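You operate a simulated robot arm through the tools that you are given. There is no shell and no other tool.

The job below is to be done with a simulated robot arm. You get a single attempt, and the scene is never put back.

## Task
No light reaches the ruled plate: clear the rail, set the supply to 24 V, light the lamp.
Fine: stand the filter plate in the rack; leave the latch open and the supply on.

It is judged by the outcome, as a careful person would: the job done as asked, and still so three seconds after it is handed in. It fails if anything else is knocked over, pushed out of place, dropped, spilled or broken.

## Robot
A 7-joint arm with a two-finger parallel gripper, fixed in place. Base frame: the origin is at the foot of the arm, x ahead of it, y to its left, z up; the work surface is at about z = 0.902. Units: m, rad, N and s.
Its first joint turns from -2.897 to 2.897 rad. Payload 3.43 kg.
Tool frame: the origin (TCP) lies between the finger pads and is the grasp point; the fingertips stand 0.03 m ahead of it; z points along the fingers, y is the line along which they close. The gripper opens to 0.094 m. The fingers are 0.028 m wide and 0.01 m thick; the gripper's body (0.05 by 0.096 m) begins 0.055 m behind the TCP.
Orientation is that of the tool frame in the base frame, as [roll, pitch, yaw] about the fixed x, y, z axes, in that order (R = Rz(yaw) Ry(pitch) Rx(roll)). With the fingers straight down and closing along the base's y, the tool's x points along the base's -x, its y along +y and its z along -z.

## Interface
- The arm moves only by the tool arm_command. Its argument "plan" is a list of rows, each an object (a shift or turn left out is 0, a gripper value left out holds the last) with "turn": the turn, a rotation vector about the tool's x, y, z in units of 120 degrees (1.0 is 120 degrees), a list of three; "dp": the shift along the tool's x, y, z in units of 150 mm (1.0 is 150 mm), a list of three; "fingers": the gripper command, from -1 (fully open) to 1 (shut), values between in proportion. In form: [{"turn": [ax, ay, az], "dp": [tx, ty, tz], "fingers": fingers}, ...]. A call has 1 to 20 rows; each row is the pose to reach, as a shift and turn from the pose commanded when the call began, along the tool's axes at that moment. A call with a number of a shift or a turn outside -1 to 1 is refused whole. Rows are played at 5 a second. More than 0.05 m and 0.15 rad between two rows, or a gripper value outside its range, and nothing of the call is played. Where a pose cannot be reached the arm comes as near as it can. A force on the tool above 40 N (or 10 N above the force at the start of the call, whichever is more), or a blocked arm, ends the call early, and 0.2 s more pass. Each finger travels about 0.045 m/s and halts on what it meets, pressing with about 36 N; the grip force reading is that of the motor and also rises with nothing between the fingers. The clock runs only during rows and for 0.2 s after the last one: add rows that repeat a pose to give the fingers time. It gives the time, the measured TCP pose, the force on the tool (base axes), the opening and the grip force at its end, in the units of the frame above (readings bear some noise), with the torque about the TCP (base axes, N m) and any sound that the robot's microphone picked up.
- Cameras (640 x 400 px; columns grow to the right, rows downward): "scene" is fixed at [0.4, 0.5011, 1.6695]; the picture's right is [-0.90, -0.44, 0.00], its down [-0.19, 0.40, -0.90] and it looks along [0.39, -0.81, -0.44] (base axes); focal length 344 px, centre (320, 200). "wrist" rides on the gripper at [0.076, 0.014, -0.102] in the tool frame; the picture's right is [-0.18, 0.98, 0.00], its down [-0.75, -0.14, -0.64] and it looks along [-0.63, -0.12, 0.77] (tool axes); focal length 243 px, centre (320, 200). There is no depth. A picture from a camera that has moved, and an enlarged one, comes with that camera's place and axes in the base frame and with its lens.
- get_image(camera): a new picture of that camera. No time passes.
- move_column(by): slides the trunk up (or, below 0, down) by that many m; the arm rides with it, the base frame stays. It gives what a move gives, with no picture.
- zoom(camera, box): a new picture of the part [left, top, right, bottom] of that camera's present view, enlarged. No time passes.
- hand_in(): hands the job in; it is judged then, once.

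Places have to be worked out from the pictures, the camera data and where the tool is seen. Open the gripper and draw the arm clear of the work before you hand the job in, unless the task says otherwise.

The tools are called after ">>>" as a command line: name --argument value ..., lists and objects as JSON in quotes. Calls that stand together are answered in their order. arm_command: Moves the arm, as the interface text tells. Its arguments: {"type":"object","properties":{"plan":{"type":"array","items":{"type":"object","properties":{"turn":{"type":"array","items":{"type":"number"}},"dp":{"type":"array","items":{"type":"number"}},"fingers":{"type":"number"}}}}},"required":["plan"]} The other tools are called the same way: move_column (by) slides the trunk up or down; get_image (camera) takes a picture; zoom (camera, box) takes an enlarged picture of a part of a camera's view; hand_in () hands the job in.

At the start:

```text
time: 0.0
ee_pos: [0.6489, -0.0945, 1.4692]
tcp_rot: [3.14, -0.001, 3.141]
force: [0.0, 0.4, -0.4]
ft_torque: [0.03, -0.01, 0.0]
gripper_width: 0.0937
gripper_force: 0.1
trunk travel left (down, up): [-0.55, 0.06]
```

scene: 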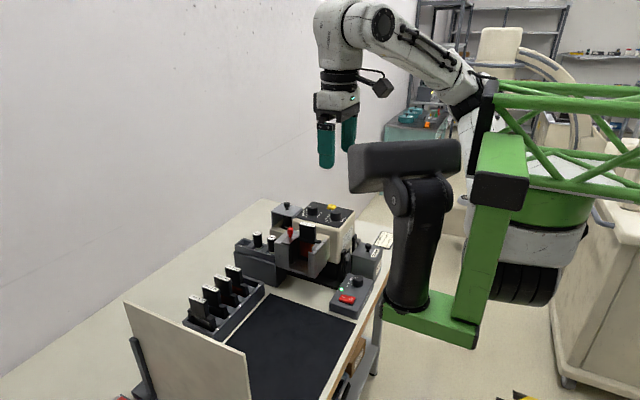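
wrist: 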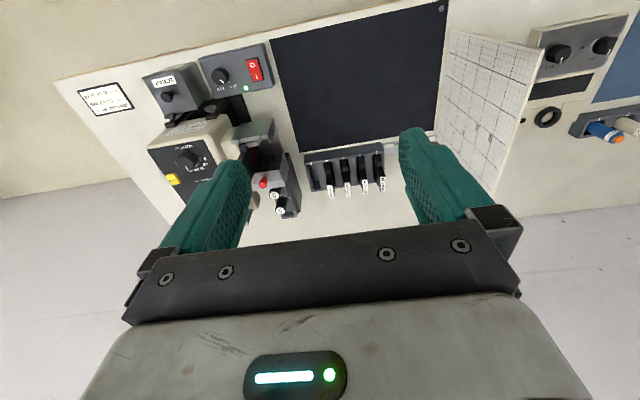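

I'll start by looking closely at the bench from both cameras to identify the lamp, rail, supply, rack and latch.

>>> zoom --camera "scene" --box '[220, 190, 400, 302]'

>>> zoom --camera "scene" --box '[120, 250, 400, 400]'

>>> zoom --camera "wrist" --box '[130, 30, 310, 142]'

>>> zoom --camera "wrist" --box '[130, 110, 310, 222]'

>>> zoom --camera "wrist" --box '[290, 110, 470, 222]'

>>> zoom --camera "wrist" --box '[440, 0, 640, 150]'

```text
3.56 times, centred on (310, 246) of scene
camera zoom: at [0.4, 0.5011, 1.6695], right [-0.9, -0.44, 0.0], down [-0.19, 0.4, -0.9], along [0.39, -0.81, -0.44], focal length 1224 px, centre (356, 36)
```

zoom: 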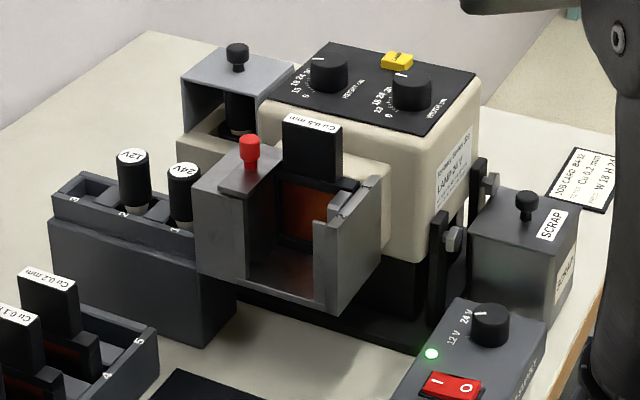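

```text
2.29 times, centred on (260, 325) of scene
camera zoom: at [0.4, 0.5011, 1.6695], right [-0.9, -0.44, 0.0], down [-0.19, 0.4, -0.9], along [0.39, -0.81, -0.44], focal length 787 px, centre (457, -86)
```

zoom: 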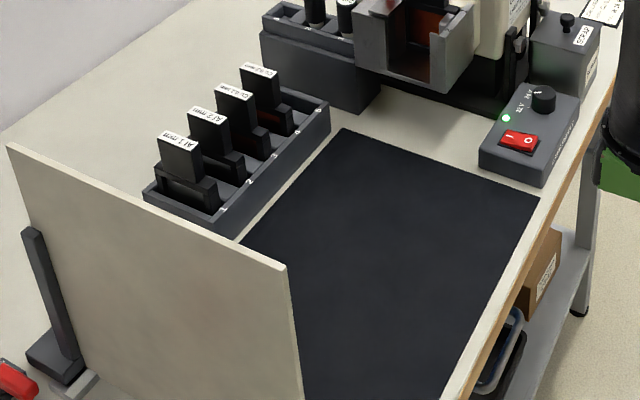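

```text
3.56 times, centred on (220, 86) of wrist
camera zoom: at [0.5727, -0.08, 1.5721], right [0.18, 0.98, 0.0], down [0.75, -0.14, 0.64], along [0.63, -0.12, -0.77], focal length 863 px, centre (676, 605)
```

zoom: 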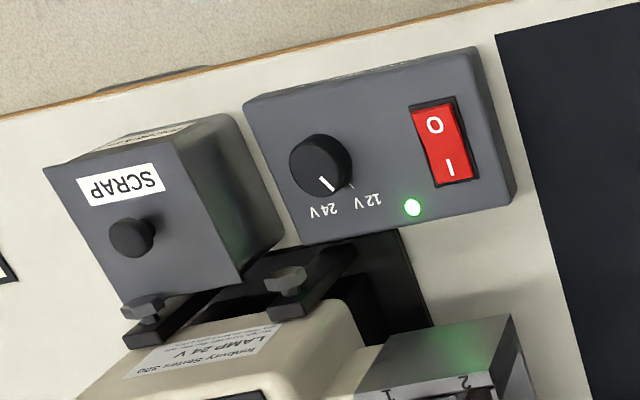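

```text
3.56 times, centred on (220, 166) of wrist
camera zoom: at [0.5727, -0.08, 1.5721], right [0.18, 0.98, 0.0], down [0.75, -0.14, 0.64], along [0.63, -0.12, -0.77], focal length 863 px, centre (676, 321)
```

zoom: 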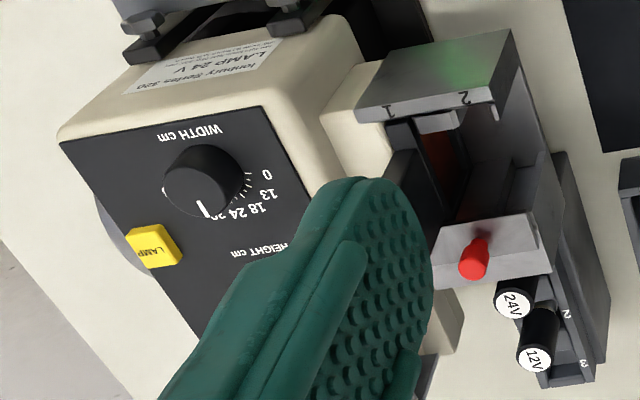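

```text
3.56 times, centred on (380, 166) of wrist
camera zoom: at [0.5727, -0.08, 1.5721], right [0.18, 0.98, 0.0], down [0.75, -0.14, 0.64], along [0.63, -0.12, -0.77], focal length 863 px, centre (107, 321)
```

zoom: 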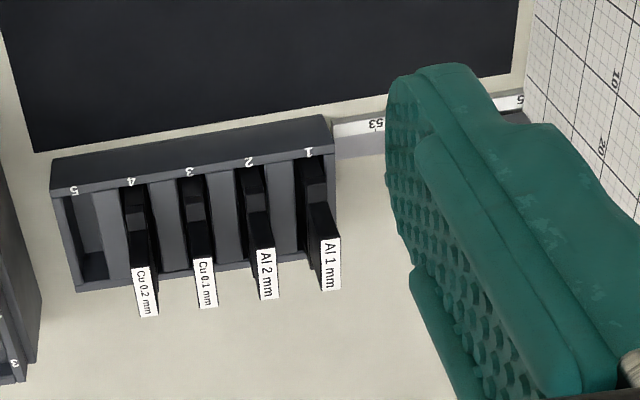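

```text
2.67 times, centred on (540, 75) of wrist
camera zoom: at [0.5727, -0.08, 1.5721], right [0.18, 0.98, 0.0], down [0.75, -0.14, 0.64], along [0.63, -0.12, -0.77], focal length 647 px, centre (-267, 533)
```

zoom: 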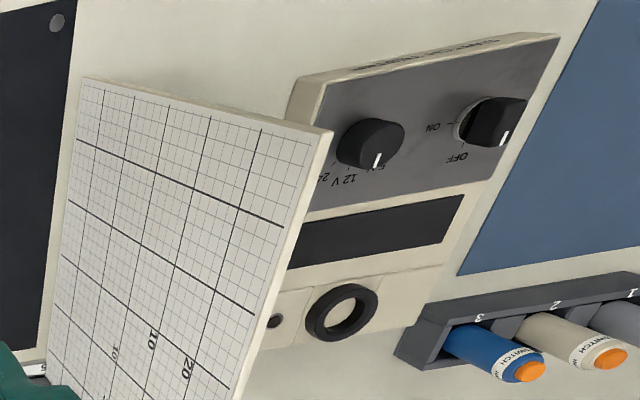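

The lamp housing with the Cu 0.5 plate sits near x≈0.83, y≈-0.3, and the supply with its 12/24 V knob is near (0.67,-0.33). I'll move the wrist camera closer, staying high, to read the labels.

>>> arm_command --plan '[{"dp": [-0.2, -0.25, 0]}, {"dp": [-0.4, -0.5, 0]}, {"dp": [-0.6, -0.75, 0]}, {"dp": [-0.8, -1, 0]}, {"dp": [-0.8, -1, 0]}]'

>>> get_image --camera "wrist"

```text
time: 1.2
ee_pos: [0.7678, -0.2415, 1.4678]
tcp_rot: [-3.141, 0.0, -3.14]
force: [0.6, 0.7, 0.1]
ft_torque: [0.03, 0.0, -0.05]
gripper_width: 0.0939
gripper_force: 0.1
trunk travel left (down, up): [-0.55, 0.06]
```

```text
taken
camera wrist: at [0.6919, -0.2264, 1.5718], right [0.18, 0.98, 0.0], down [0.75, -0.14, 0.64], along [0.63, -0.12, -0.77], focal length 243 px, centre (320, 200)
```

wrist: 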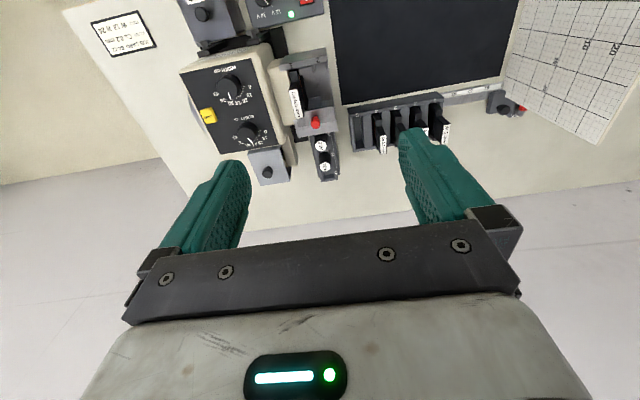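

Good vantage. Zooming on each part.

>>> zoom --camera "wrist" --box '[160, 50, 288, 130]'

>>> zoom --camera "wrist" --box '[220, 110, 348, 190]'

>>> zoom --camera "wrist" --box '[265, 40, 345, 90]'

>>> zoom --camera "wrist" --box '[265, 80, 345, 130]'

>>> zoom --camera "wrist" --box '[180, 0, 340, 60]'

>>> zoom --camera "wrist" --box '[340, 80, 468, 160]'

>>> zoom --camera "wrist" --box '[80, 0, 176, 60]'

```text
5.00 times, centred on (224, 90) of wrist
camera zoom: at [0.6919, -0.2264, 1.5718], right [0.18, 0.98, 0.0], down [0.75, -0.14, 0.64], along [0.63, -0.12, -0.77], focal length 1213 px, centre (800, 750)
```

zoom: 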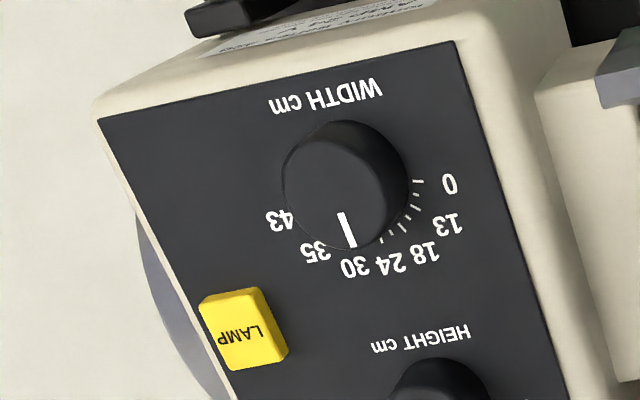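

```text
5.00 times, centred on (284, 150) of wrist
camera zoom: at [0.6919, -0.2264, 1.5718], right [0.18, 0.98, 0.0], down [0.75, -0.14, 0.64], along [0.63, -0.12, -0.77], focal length 1213 px, centre (500, 450)
```

zoom: 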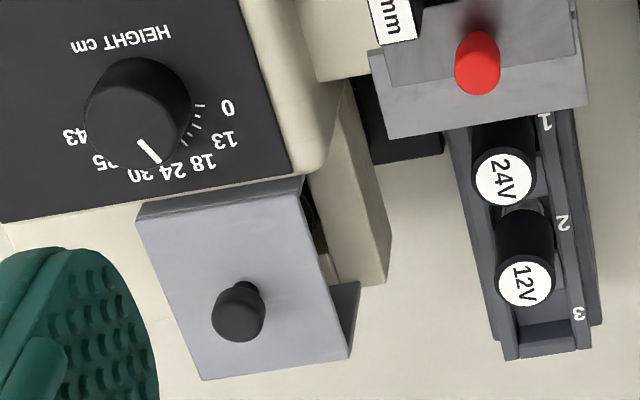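

```text
8.00 times, centred on (305, 65) of wrist
camera zoom: at [0.6919, -0.2264, 1.5718], right [0.18, 0.98, 0.0], down [0.75, -0.14, 0.64], along [0.63, -0.12, -0.77], focal length 1941 px, centre (440, 1280)
```

zoom: 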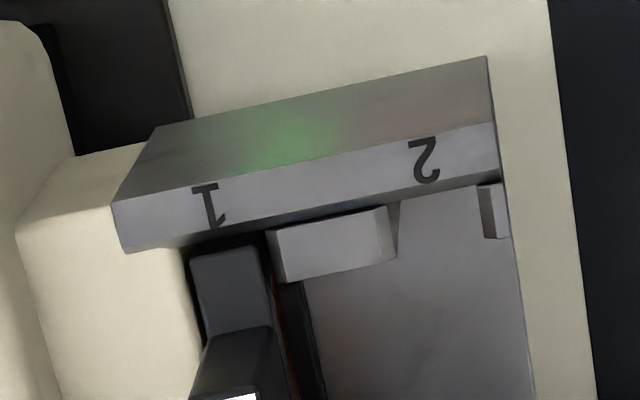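

```text
8.00 times, centred on (305, 105) of wrist
camera zoom: at [0.6919, -0.2264, 1.5718], right [0.18, 0.98, 0.0], down [0.75, -0.14, 0.64], along [0.63, -0.12, -0.77], focal length 1941 px, centre (440, 960)
```

zoom: 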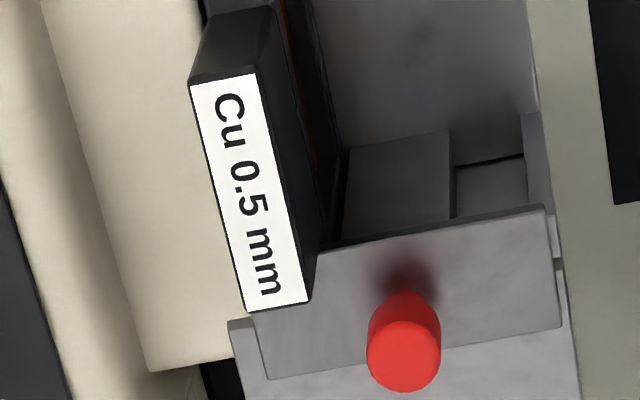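

```text
4.00 times, centred on (260, 30) of wrist
camera zoom: at [0.6919, -0.2264, 1.5718], right [0.18, 0.98, 0.0], down [0.75, -0.14, 0.64], along [0.63, -0.12, -0.77], focal length 970 px, centre (560, 880)
```

zoom: 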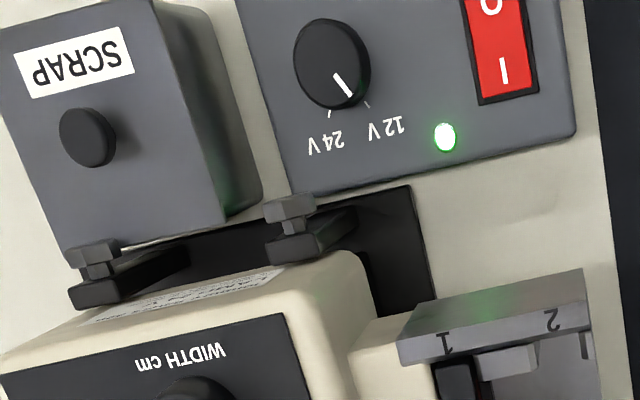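

```text
5.00 times, centred on (404, 120) of wrist
camera zoom: at [0.6919, -0.2264, 1.5718], right [0.18, 0.98, 0.0], down [0.75, -0.14, 0.64], along [0.63, -0.12, -0.77], focal length 1213 px, centre (-100, 600)
```

zoom: 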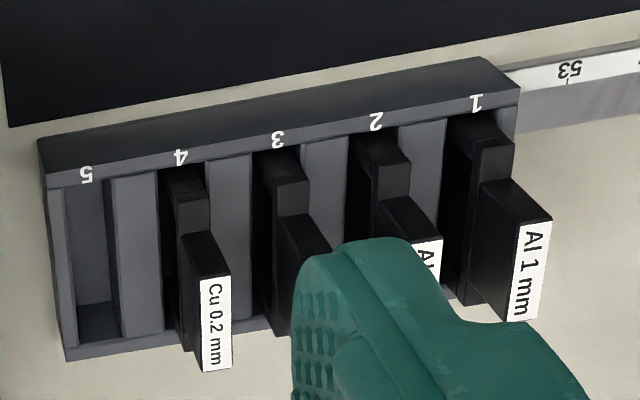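

```text
6.67 times, centred on (128, 30) of wrist
camera zoom: at [0.6919, -0.2264, 1.5718], right [0.18, 0.98, 0.0], down [0.75, -0.14, 0.64], along [0.63, -0.12, -0.77], focal length 1618 px, centre (1600, 1333)
```

zoom: 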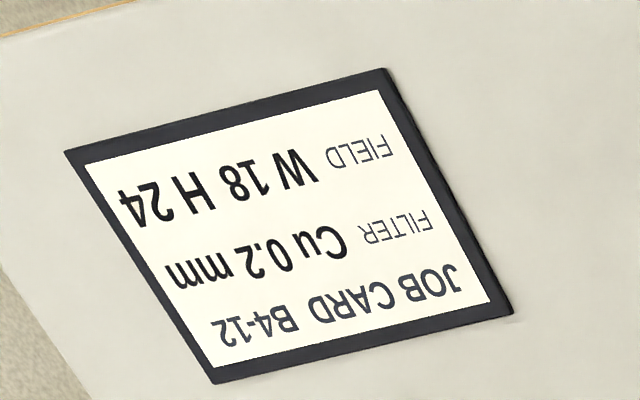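

>>> zoom --camera "scene" --box '[264, 196, 312, 236]'

>>> zoom --camera "scene" --box '[328, 270, 378, 316]'

>>> zoom --camera "scene" --box '[270, 222, 334, 282]'

>>> zoom --camera "wrist" --box '[244, 0, 324, 40]'

```text
10.00 times, centred on (288, 216) of scene
camera zoom: at [0.4, 0.5011, 1.6695], right [-0.9, -0.44, 0.0], down [-0.19, 0.4, -0.9], along [0.39, -0.81, -0.44], focal length 3444 px, centre (640, 40)
```

zoom: 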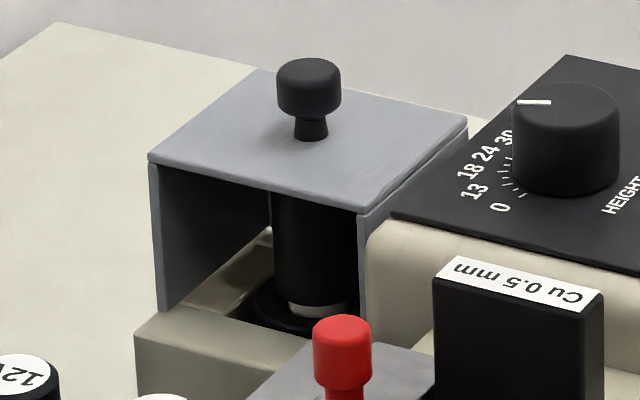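

```text
8.70 times, centred on (353, 293) of scene
camera zoom: at [0.4, 0.5011, 1.6695], right [-0.9, -0.44, 0.0], down [-0.19, 0.4, -0.9], along [0.39, -0.81, -0.44], focal length 2994 px, centre (33, -609)
```

zoom: 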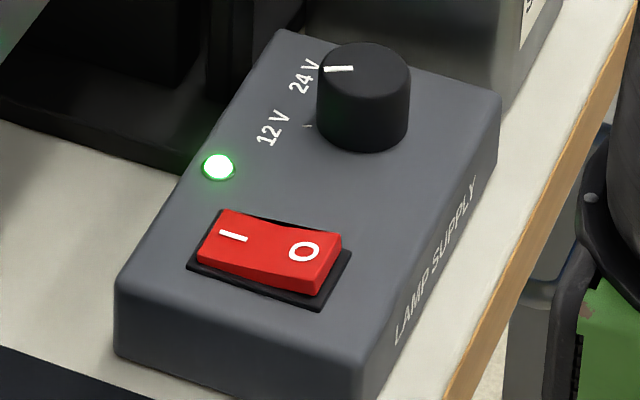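

```text
6.67 times, centred on (302, 252) of scene
camera zoom: at [0.4, 0.5011, 1.6695], right [-0.9, -0.44, 0.0], down [-0.19, 0.4, -0.9], along [0.39, -0.81, -0.44], focal length 2296 px, centre (440, -147)
```

zoom: 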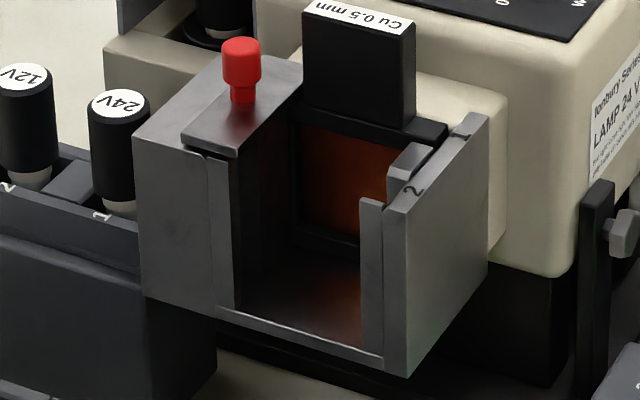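

```text
8.00 times, centred on (284, 20) of wrist
camera zoom: at [0.6919, -0.2264, 1.5718], right [0.18, 0.98, 0.0], down [0.75, -0.14, 0.64], along [0.63, -0.12, -0.77], focal length 1941 px, centre (608, 1640)
```

zoom: 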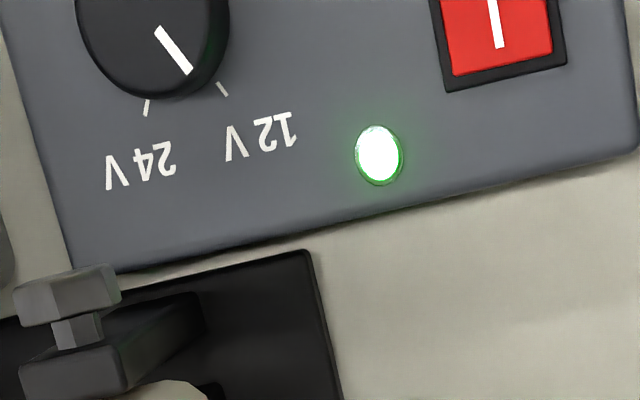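

The supply knob pointer lines up with 12 V, so it needs about 60° clockwise seen from above. Cu 0.5 mm sits in rail slot 1 and rack slot 5 is free. I'll go lower for a close look at the latch.

>>> arm_command --plan '[{"dp": [0, 0, 0.25]}, {"dp": [0, 0, 0.5]}, {"dp": [0, 0, 0.75]}, {"dp": [0, 0, 1.0]}, {"dp": [0, 0, 1.0]}]'

>>> get_image --camera "wrist"

```text
time: 2.4
ee_pos: [0.7693, -0.2432, 1.3179]
tcp_rot: [-3.141, 0.001, -3.141]
force: [-0.5, -0.5, -0.4]
ft_torque: [0.01, -0.01, 0.0]
gripper_width: 0.0938
gripper_force: 0.0
trunk travel left (down, up): [-0.55, 0.06]
```

```text
taken
camera wrist: at [0.6941, -0.2292, 1.4224], right [0.18, 0.98, 0.0], down [0.75, -0.14, 0.64], along [0.63, -0.12, -0.77], focal length 243 px, centre (320, 200)
```

wrist: 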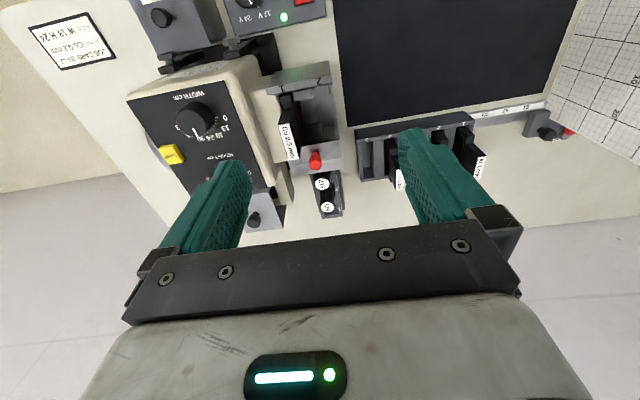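

>>> zoom --camera "wrist" --box '[260, 60, 356, 120]'

>>> zoom --camera "wrist" --box '[260, 115, 356, 175]'

>>> zoom --camera "wrist" --box '[150, 30, 270, 105]'

>>> zoom --camera "wrist" --box '[350, 95, 486, 190]'

```text
6.67 times, centred on (308, 90) of wrist
camera zoom: at [0.6941, -0.2292, 1.4224], right [0.18, 0.98, 0.0], down [0.75, -0.14, 0.64], along [0.63, -0.12, -0.77], focal length 1618 px, centre (400, 933)
```

zoom: 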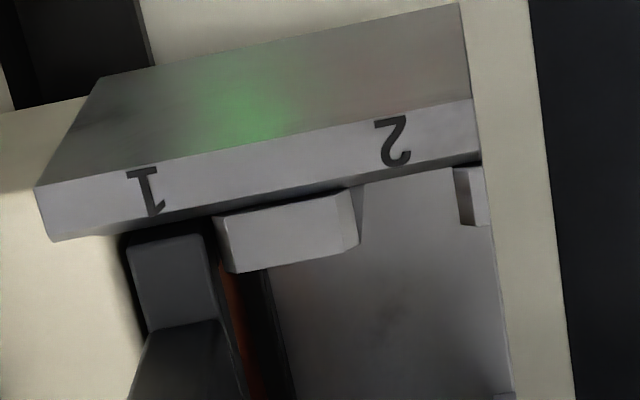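

```text
6.67 times, centred on (308, 145) of wrist
camera zoom: at [0.6941, -0.2292, 1.4224], right [0.18, 0.98, 0.0], down [0.75, -0.14, 0.64], along [0.63, -0.12, -0.77], focal length 1618 px, centre (400, 567)
```

zoom: 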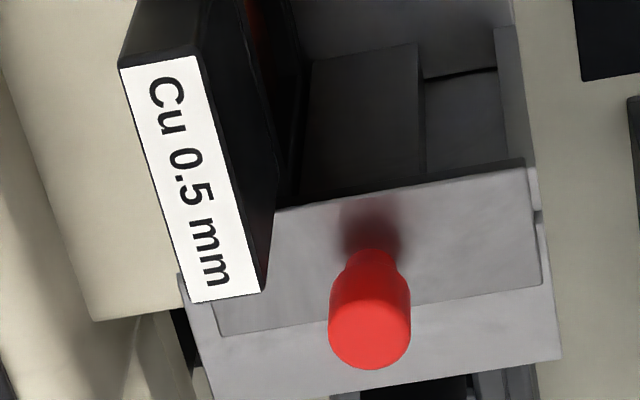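

```text
5.33 times, centred on (210, 68) of wrist
camera zoom: at [0.6941, -0.2292, 1.4224], right [0.18, 0.98, 0.0], down [0.75, -0.14, 0.64], along [0.63, -0.12, -0.77], focal length 1294 px, centre (907, 907)
```

zoom: 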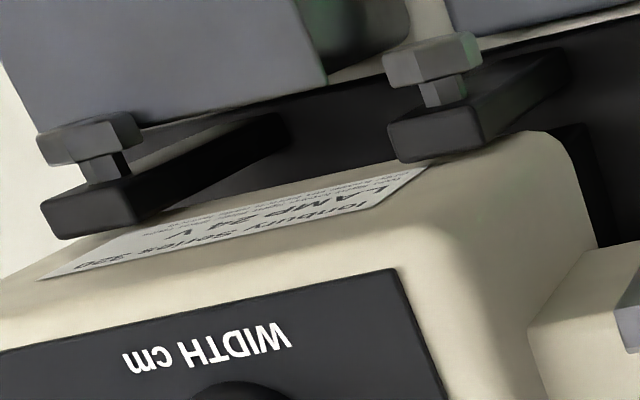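

```text
4.21 times, centred on (418, 142) of wrist
camera zoom: at [0.6941, -0.2292, 1.4224], right [0.18, 0.98, 0.0], down [0.75, -0.14, 0.64], along [0.63, -0.12, -0.77], focal length 1022 px, centre (-93, 442)
```

zoom: 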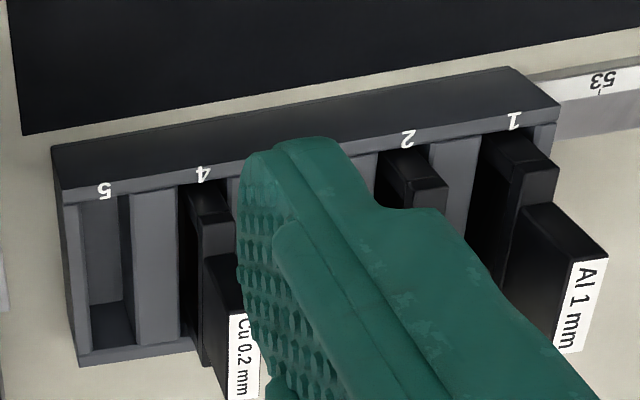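

The latch plate (x 0.852–0.881, z≈1.10, red knob at about (0.871,-0.270)) overhangs the plate's shoulder, so it has to slide toward +x. First I'll read the small print on the housing label from further back.

>>> arm_command --plan '[{"dp": [0.25, -0.2, 0]}, {"dp": [0.5, -0.4, 0]}, {"dp": [0.75, -0.6, 0]}, {"dp": [0.93, -0.78, 0]}, {"dp": [0.93, -0.78, 0]}]'

>>> get_image --camera "wrist"

>>> zoom --camera "wrist" --box '[240, 130, 350, 200]'

```text
time: 3.6
ee_pos: [0.63, -0.3613, 1.3195]
tcp_rot: [-3.141, 0.0, -3.14]
force: [0.3, -1.4, 0.0]
ft_torque: [0.0, -0.04, 0.02]
gripper_width: 0.0939
gripper_force: 0.1
trunk travel left (down, up): [-0.55, 0.06]
```

```text
taken
camera wrist: at [0.5537, -0.3471, 1.4231], right [0.18, 0.98, 0.0], down [0.75, -0.14, 0.64], along [0.63, -0.12, -0.77], focal length 243 px, centre (320, 200)
```

wrist: 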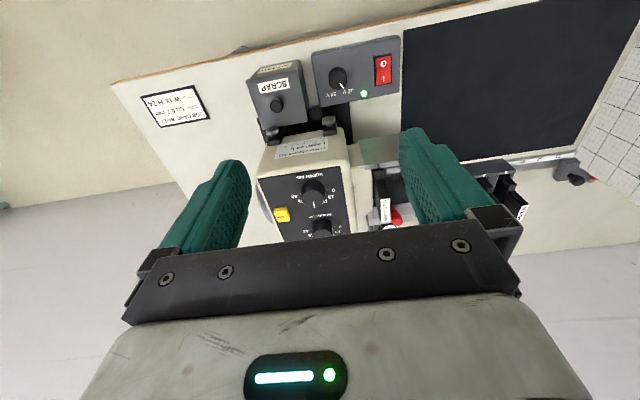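

```text
5.71 times, centred on (295, 165) of wrist
camera zoom: at [0.5537, -0.3471, 1.4231], right [0.18, 0.98, 0.0], down [0.75, -0.14, 0.64], along [0.63, -0.12, -0.77], focal length 1386 px, centre (463, 400)
```

zoom: 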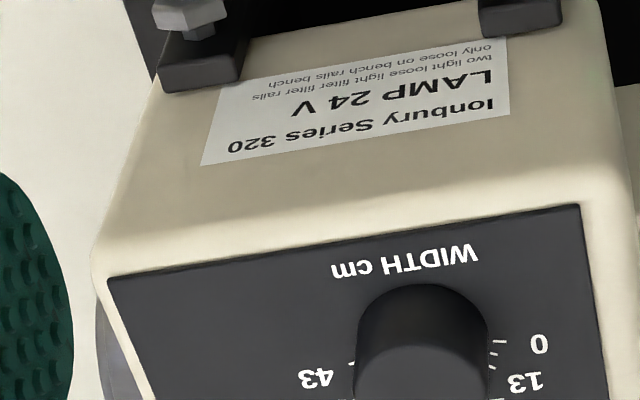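

The small print is filler, but the lamp is a 24 V type. I'm near the supply, so I'll zoom in on its knob to work out the geometry.

>>> zoom --camera "wrist" --box '[308, 35, 404, 105]'

>>> zoom --camera "scene" --box '[340, 225, 400, 315]'

```text
5.71 times, centred on (356, 70) of wrist
camera zoom: at [0.5537, -0.3471, 1.4231], right [0.18, 0.98, 0.0], down [0.75, -0.14, 0.64], along [0.63, -0.12, -0.77], focal length 1386 px, centre (114, 943)
```

zoom: 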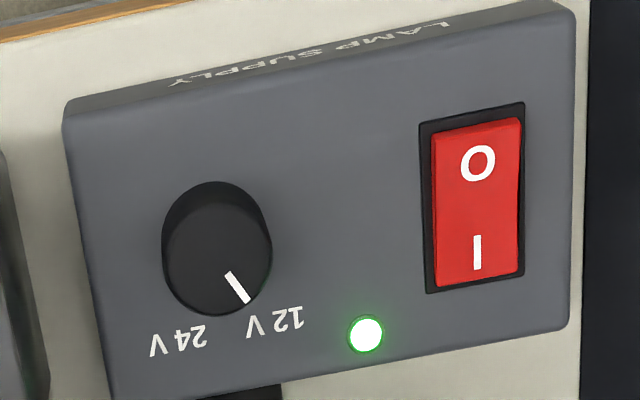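

```text
4.44 times, centred on (370, 270) of scene
camera zoom: at [0.4, 0.5011, 1.6695], right [-0.9, -0.44, 0.0], down [-0.19, 0.4, -0.9], along [0.39, -0.81, -0.44], focal length 1530 px, centre (98, -111)
```

zoom: 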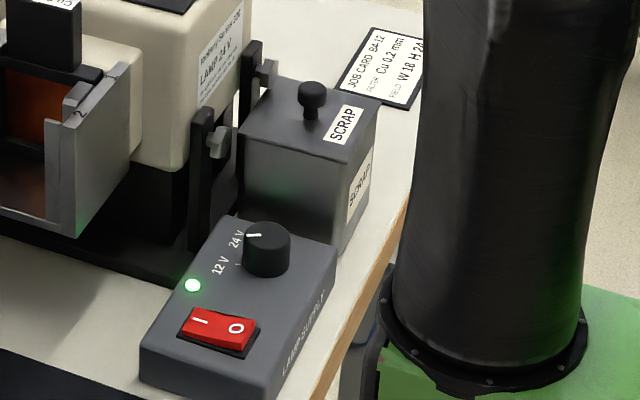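

The knob top comes out at about (0.670,-0.338,0.965), Ø≈33 mm, with panel z≈0.943. I'll move above it with the fingers at ~55 mm and descend partway.

>>> arm_command --plan '[{"dp": [-0.13, 0.08, 0.1], "fingers": -0.15}, {"dp": [-0.267, 0.157, 0.3], "fingers": -0.15}, {"dp": [-0.267, 0.157, 0.6], "fingers": -0.15}, {"dp": [-0.267, 0.157, 0.85], "fingers": -0.15}, {"dp": [-0.267, 0.157, 1.0], "fingers": -0.15}, {"dp": [-0.267, 0.157, 1.0], "fingers": -0.15}]'

>>> get_image --camera "wrist"

>>> get_image --camera "scene"

```text
time: 5.0
ee_pos: [0.6732, -0.3388, 1.1703]
tcp_rot: [-3.141, 0.0, 3.14]
force: [-0.3, -0.4, -0.5]
ft_torque: [0.0, -0.01, -0.05]
gripper_width: 0.0543
gripper_force: 0.0
trunk travel left (down, up): [-0.55, 0.06]
```

```text
taken
camera wrist: at [0.5977, -0.3241, 1.2737], right [0.18, 0.98, 0.0], down [0.75, -0.14, 0.64], along [0.63, -0.12, -0.77], focal length 243 px, centre (320, 200)
```

wrist: 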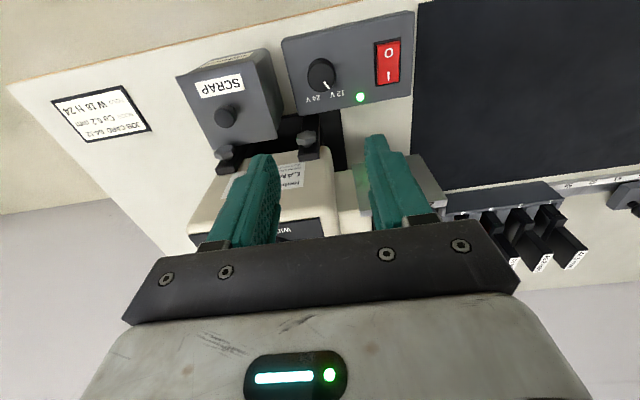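

```text
taken
```

scene: 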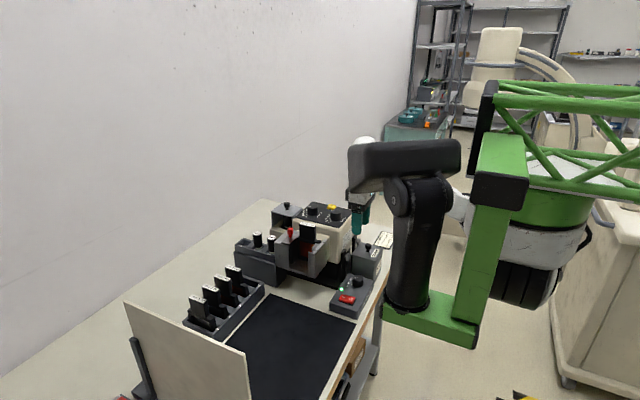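

>>> zoom --camera "wrist" --box '[280, 40, 376, 120]'

>>> zoom --camera "scene" --box '[320, 180, 400, 320]'

```text
5.00 times, centred on (328, 80) of wrist
camera zoom: at [0.5977, -0.3241, 1.2737], right [0.18, 0.98, 0.0], down [0.75, -0.14, 0.64], along [0.63, -0.12, -0.77], focal length 1213 px, centre (280, 800)
```

zoom: 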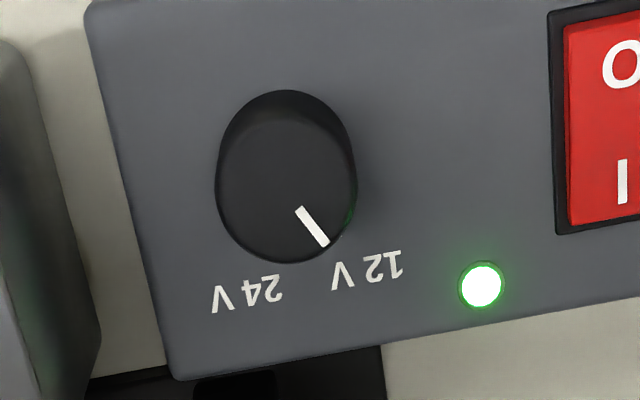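

```text
2.86 times, centred on (360, 250) of scene
camera zoom: at [0.4, 0.5011, 1.6695], right [-0.9, -0.44, 0.0], down [-0.19, 0.4, -0.9], along [0.39, -0.81, -0.44], focal length 984 px, centre (206, 57)
```

zoom: 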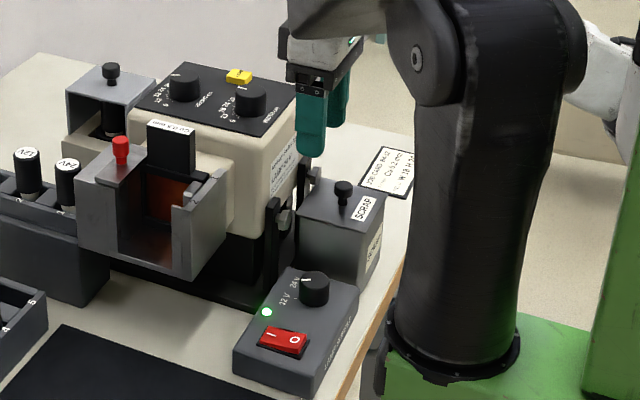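

The knob centre is confirmed at (0.669,-0.337). I'll descend in two stages and check clearance between them.

>>> arm_command --plan '[{"dp": [0.02, 0.007, 0.25]}, {"dp": [0.02, 0.007, 0.5]}, {"dp": [0.02, 0.007, 0.75]}, {"dp": [0.02, 0.007, 1.0]}, {"dp": [0.02, 0.007, 1.0]}]'

>>> get_image --camera "wrist"

>>> zoom --camera "scene" --box '[320, 200, 400, 320]'

```text
time: 6.2
ee_pos: [0.6673, -0.3381, 1.0206]
tcp_rot: [3.141, 0.001, -3.141]
force: [0.0, -0.6, -0.3]
ft_torque: [0.03, -0.04, 0.0]
gripper_width: 0.054
gripper_force: 0.1
trunk travel left (down, up): [-0.55, 0.06]
```

```text
taken
camera wrist: at [0.5921, -0.3231, 1.1219], right [0.18, 0.98, 0.0], down [0.75, -0.14, 0.64], along [0.63, -0.12, -0.77], focal length 243 px, centre (320, 200)
```

wrist: 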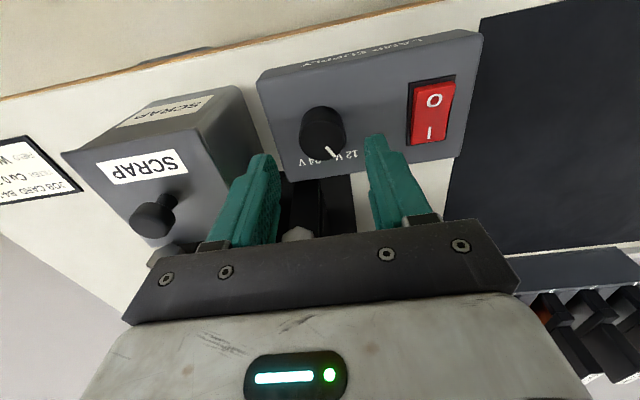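

```text
3.33 times, centred on (360, 260) of scene
camera zoom: at [0.4, 0.5011, 1.6695], right [-0.9, -0.44, 0.0], down [-0.19, 0.4, -0.9], along [0.39, -0.81, -0.44], focal length 1148 px, centre (187, 0)
```

zoom: 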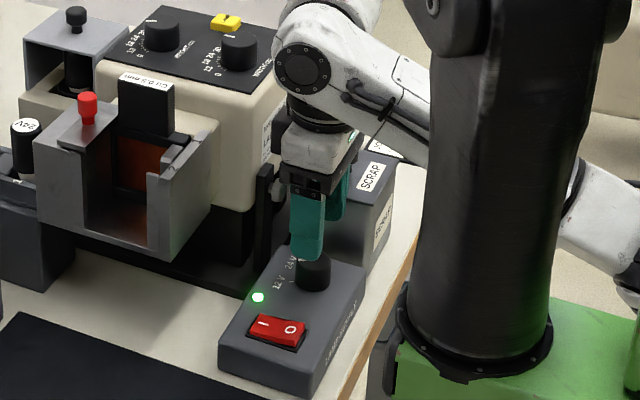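

Clear on all sides. Descending 40 mm so the fingertips straddle the knob's upper ~15 mm, then closing.

>>> arm_command --plan '[{"dp": [-0.01, 0, 0.13]}, {"dp": [-0.01, 0, 0.26]}, {"dp": [-0.01, 0, 0.27]}, {"dp": [-0.01, 0, 0.27], "fingers": 0.4}, {"dp": [-0.01, 0, 0.27], "fingers": 0.5}, {"dp": [-0.01, 0, 0.27], "fingers": 0.5}]'

>>> get_image --camera "wrist"

>>> zoom --camera "scene" --box '[320, 200, 400, 320]'

```text
time: 7.6
ee_pos: [0.6682, -0.3356, 0.9782]
tcp_rot: [3.139, 0.001, -3.139]
force: [-0.1, 5.4, 0.7]
ft_torque: [0.04, 0.02, 0.02]
gripper_width: 0.0335
gripper_force: 44.3
trunk travel left (down, up): [-0.55, 0.06]
```

```text
taken
camera wrist: at [0.5927, -0.3223, 1.0808], right [0.18, 0.98, 0.0], down [0.75, -0.14, 0.64], along [0.63, -0.12, -0.77], focal length 243 px, centre (320, 200)
```

wrist: 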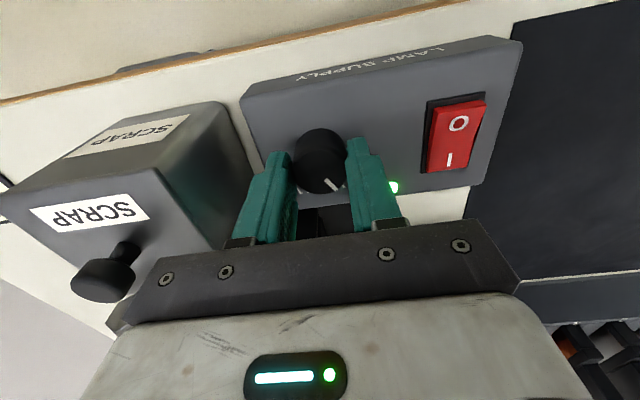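

```text
3.33 times, centred on (360, 260) of scene
camera zoom: at [0.4, 0.5011, 1.6695], right [-0.9, -0.44, 0.0], down [-0.19, 0.4, -0.9], along [0.39, -0.81, -0.44], focal length 1148 px, centre (187, 0)
```

zoom: 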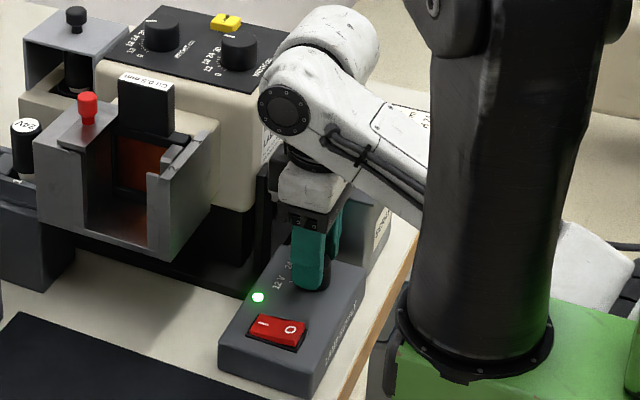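

The knob is gripped (33.5 mm). Turning 60° clockwise seen from above, which is + about tool z.

>>> arm_command --plan '[{"turn": [0, 0, 0.0625], "dp": [0, 0.01, 0]}, {"turn": [0, 0, 0.125], "dp": [0, 0.01, 0]}, {"turn": [0, 0, 0.1875], "dp": [0, 0.01, 0]}, {"turn": [0, 0, 0.25], "dp": [0, 0.01, 0]}, {"turn": [0, 0, 0.3125], "dp": [0, 0.01, 0]}, {"turn": [0, 0, 0.375], "dp": [0, 0.01, 0]}, {"turn": [0, 0, 0.4375], "dp": [0, 0.01, 0]}, {"turn": [0, 0, 0.5], "dp": [0, 0.01, 0]}, {"turn": [0, 0, 0.5], "dp": [0, 0.01, 0]}]'

>>> get_image --camera "wrist"

>>> zoom --camera "scene" --box '[320, 200, 400, 320]'

```text
time: 9.6
ee_pos: [0.6704, -0.3346, 0.9777]
tcp_rot: [3.141, -0.002, 2.094]
force: [18.6, -5.9, -17.5]
ft_torque: [-0.6, -0.55, 0.07]
gripper_width: 0.0334
gripper_force: 44.7
trunk travel left (down, up): [-0.55, 0.06]
```

```text
taken
camera wrist: at [0.6438, -0.262, 1.0809], right [0.94, 0.33, 0.0], down [0.25, -0.72, 0.64], along [0.21, -0.6, -0.77], focal length 243 px, centre (320, 200)
```

wrist: 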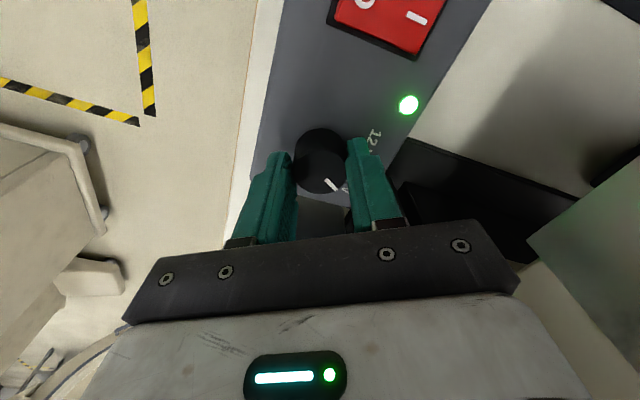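

```text
3.33 times, centred on (360, 260) of scene
camera zoom: at [0.4, 0.5011, 1.6695], right [-0.9, -0.44, 0.0], down [-0.19, 0.4, -0.9], along [0.39, -0.81, -0.44], focal length 1148 px, centre (187, 0)
```

zoom: 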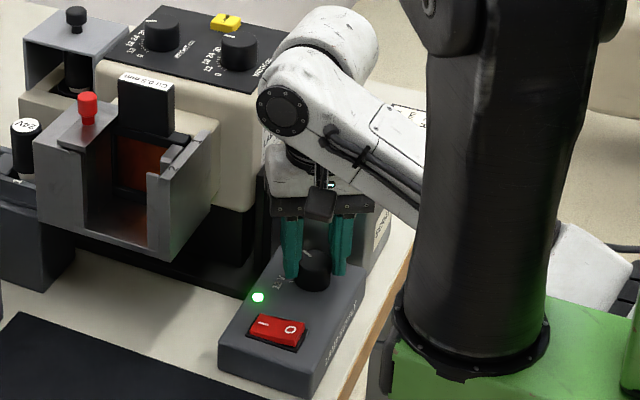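

The forces rose to about 18 N, so I'm checking whether anything touches the hand before releasing.

>>> zoom --camera "scene" --box '[336, 240, 376, 290]'

>>> zoom --camera "wrist" --box '[280, 100, 420, 200]'

```text
8.00 times, centred on (356, 265) of scene
camera zoom: at [0.4, 0.5011, 1.6695], right [-0.9, -0.44, 0.0], down [-0.19, 0.4, -0.9], along [0.39, -0.81, -0.44], focal length 2755 px, centre (32, -320)
```

zoom: 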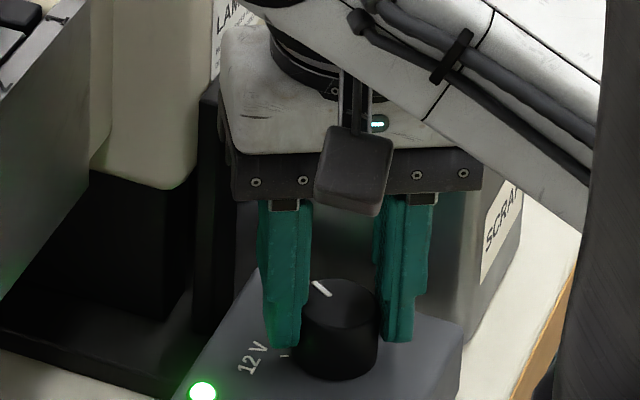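

```text
4.00 times, centred on (350, 150) of wrist
camera zoom: at [0.6438, -0.262, 1.0809], right [0.94, 0.33, 0.0], down [0.25, -0.72, 0.64], along [0.21, -0.6, -0.77], focal length 970 px, centre (200, 400)
```

zoom: 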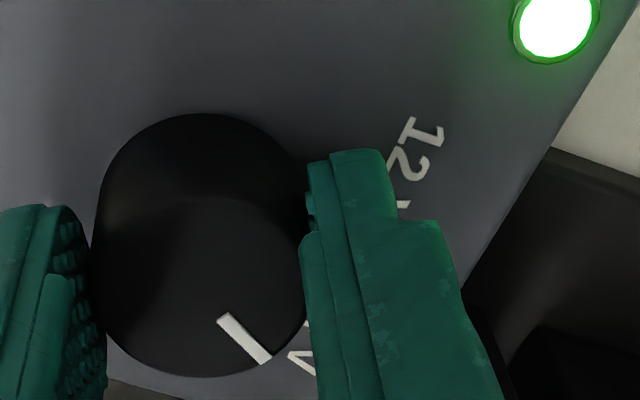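

The knob turned with the fingers. Opening slightly, then lifting straight up.

>>> arm_command --plan '[{"fingers": 0.1}, {"fingers": 0.0}, {"fingers": 0.0}]'

>>> arm_command --plan '[{"dp": [0, 0, -0.2]}, {"dp": [0, 0, -0.45]}, {"dp": [0, 0, -0.7]}, {"dp": [0, 0, -1.0]}, {"dp": [0, 0, -1.0]}]'

>>> zoom --camera "scene" --box '[328, 260, 378, 316]'

>>> get_image --camera "wrist"

```text
time: 10.4
ee_pos: [0.6687, -0.3356, 0.9788]
tcp_rot: [-3.141, 0.001, 2.094]
force: [-0.5, 0.6, -0.3]
ft_torque: [0.02, 0.03, 0.0]
gripper_width: 0.0469
gripper_force: 0.1
trunk travel left (down, up): [-0.55, 0.06]
```

```text
time: 11.6
ee_pos: [0.6643, -0.3363, 1.1305]
tcp_rot: [3.14, 0.0, 2.093]
force: [-0.3, 0.4, -1.2]
ft_torque: [0.01, -0.04, -0.03]
gripper_width: 0.0471
gripper_force: 0.0
trunk travel left (down, up): [-0.55, 0.06]
```

```text
7.14 times, centred on (353, 288) of scene
camera zoom: at [0.4, 0.5011, 1.6695], right [-0.9, -0.44, 0.0], down [-0.19, 0.4, -0.9], along [0.39, -0.81, -0.44], focal length 2460 px, centre (84, -429)
```

zoom: 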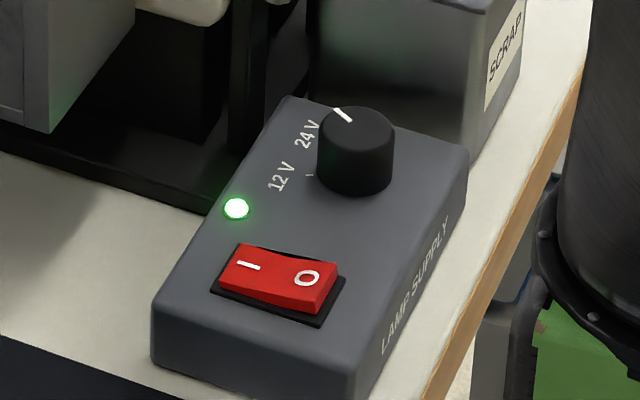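

```text
taken
camera wrist: at [0.6393, -0.264, 1.2343], right [0.94, 0.33, 0.0], down [0.25, -0.72, 0.64], along [0.21, -0.61, -0.77], focal length 243 px, centre (320, 200)
```

wrist: 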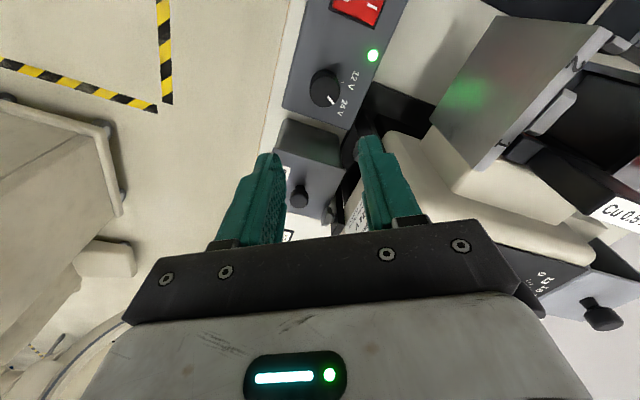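

>>> zoom --camera "wrist" --box '[290, 50, 380, 120]'

```text
5.71 times, centred on (335, 85) of wrist
camera zoom: at [0.6393, -0.264, 1.2343], right [0.94, 0.33, 0.0], down [0.25, -0.72, 0.64], along [0.21, -0.61, -0.77], focal length 1386 px, centre (234, 857)
```

zoom: 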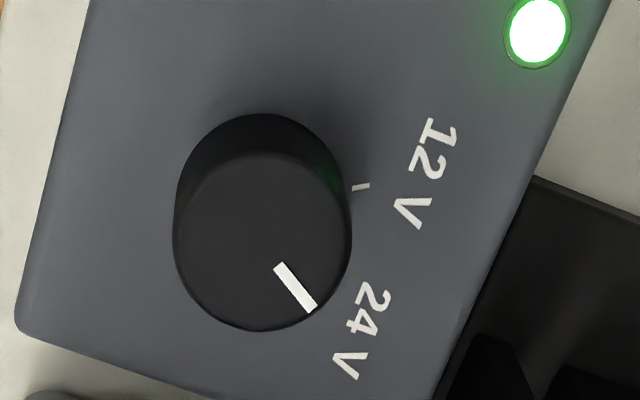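

The pointer now measures about -29.5°, mirroring the original +30°, so the knob is at 24 V. I'll raise the arm, rotate back to the original yaw and verify from above.

>>> arm_command --plan '[{"turn": [0, 0, -0.0625], "dp": [0, 0, -0.15]}, {"turn": [0, 0, -0.125], "dp": [0, 0, -0.3]}, {"turn": [0, 0, -0.1875], "dp": [0, 0, -0.45]}, {"turn": [0, 0, -0.25], "dp": [0, 0, -0.6]}, {"turn": [0, 0, -0.3125], "dp": [0, 0, -0.75]}, {"turn": [0, 0, -0.375], "dp": [0, 0, -0.9]}, {"turn": [0, 0, -0.4375], "dp": [0, 0, -1]}, {"turn": [0, 0, -0.5], "dp": [0, 0, -1]}, {"turn": [0, 0, -0.5], "dp": [0, 0, -1], "fingers": 0.2}]'

>>> zoom --camera "wrist" --box '[260, 40, 380, 130]'

```text
time: 13.6
ee_pos: [0.6679, -0.3354, 1.2792]
tcp_rot: [3.141, -0.002, -3.141]
force: [-0.9, 0.3, -0.6]
ft_torque: [-0.03, 0.01, 0.01]
gripper_width: 0.0376
gripper_force: 0.1
trunk travel left (down, up): [-0.55, 0.06]
```

```text
4.44 times, centred on (320, 85) of wrist
camera zoom: at [0.5917, -0.321, 1.382], right [0.18, 0.98, 0.0], down [0.75, -0.14, 0.64], along [0.63, -0.12, -0.77], focal length 1078 px, centre (320, 711)
```

zoom: 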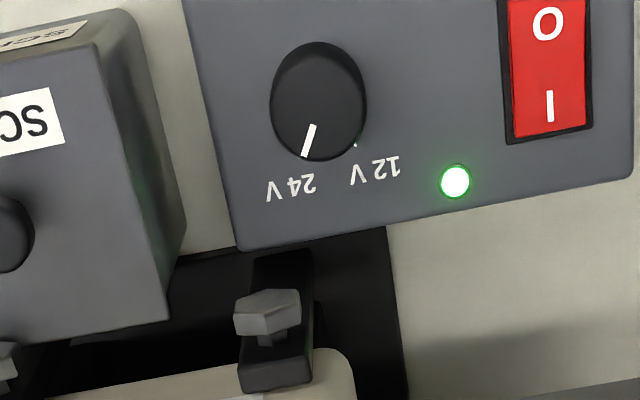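

The supply is on 24 V with the LED on. Now I'll travel high over to the latch knob at about (0.871,-0.270), fingers open ~38 mm.

>>> arm_command --plan '[{"dp": [-0.3, 0.14, 0]}, {"dp": [-0.6, 0.28, 0]}, {"dp": [-0.9, 0.44, 0]}, {"dp": [-1, 0.44, 0]}, {"dp": [-1, 0.44, 0]}]'

>>> arm_command --plan '[{"dp": [-0.2, 0, 0]}, {"dp": [-0.355, 0, 0]}, {"dp": [-0.355, 0, 0]}]'

>>> get_image --camera "wrist"

>>> zoom --camera "scene" --box '[240, 150, 352, 280]'

```text
refused: row 3 steps farther than a row can; nothing moved
```

```text
time: 14.4
ee_pos: [0.7222, -0.3359, 1.2789]
tcp_rot: [-3.141, 0.0, -3.14]
force: [1.0, -0.5, -0.3]
ft_torque: [0.0, 0.02, -0.01]
gripper_width: 0.0375
gripper_force: 0.1
trunk travel left (down, up): [-0.55, 0.06]
```

```text
taken
camera wrist: at [0.6453, -0.3211, 1.3821], right [0.18, 0.98, 0.0], down [0.75, -0.14, 0.64], along [0.63, -0.12, -0.77], focal length 243 px, centre (320, 200)
```

wrist: 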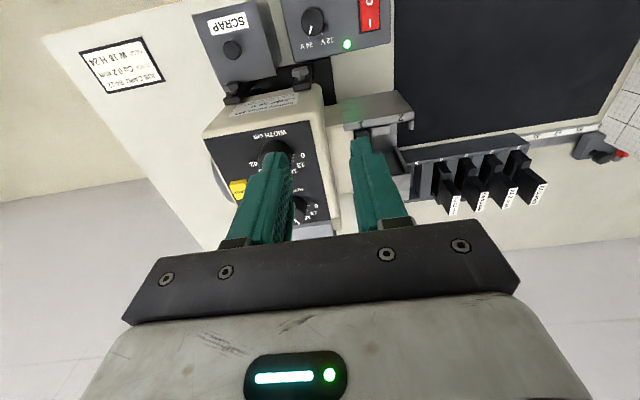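

```text
3.08 times, centred on (296, 215) of scene
camera zoom: at [0.4, 0.5011, 1.6695], right [-0.9, -0.44, 0.0], down [-0.19, 0.4, -0.9], along [0.39, -0.81, -0.44], focal length 1060 px, centre (394, 154)
```

zoom: 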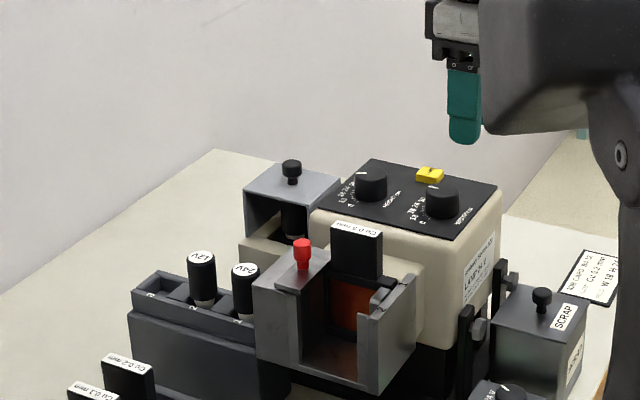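

One call was refused for its step size, so I'm at x≈0.721. Moving the remaining +0.150 in x and +0.066 in y in smaller steps.

>>> arm_command --plan '[{"dp": [-0.25, 0.11, 0]}, {"dp": [-0.5, 0.22, 0]}, {"dp": [-0.75, 0.33, 0]}, {"dp": [-1, 0.44, 0]}, {"dp": [-1, 0.44, 0]}]'

>>> get_image --camera "wrist"

>>> zoom --camera "scene" --box '[240, 150, 352, 280]'

```text
time: 15.6
ee_pos: [0.8733, -0.2702, 1.279]
tcp_rot: [-3.141, 0.0, -3.141]
force: [-0.4, -0.5, 0.4]
ft_torque: [-0.03, 0.0, -0.03]
gripper_width: 0.0376
gripper_force: 0.0
trunk travel left (down, up): [-0.55, 0.06]
```

```text
taken
camera wrist: at [0.796, -0.2555, 1.3826], right [0.18, 0.98, 0.0], down [0.75, -0.14, 0.64], along [0.63, -0.12, -0.77], focal length 243 px, centre (320, 200)
```

wrist: 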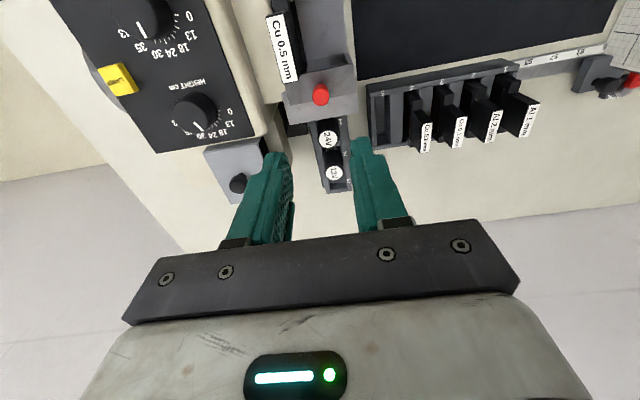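

```text
3.08 times, centred on (296, 215) of scene
camera zoom: at [0.4, 0.5011, 1.6695], right [-0.9, -0.44, 0.0], down [-0.19, 0.4, -0.9], along [0.39, -0.81, -0.44], focal length 1060 px, centre (394, 154)
```

zoom: 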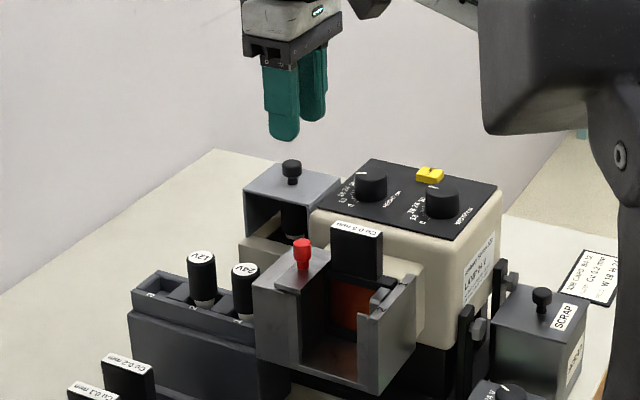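

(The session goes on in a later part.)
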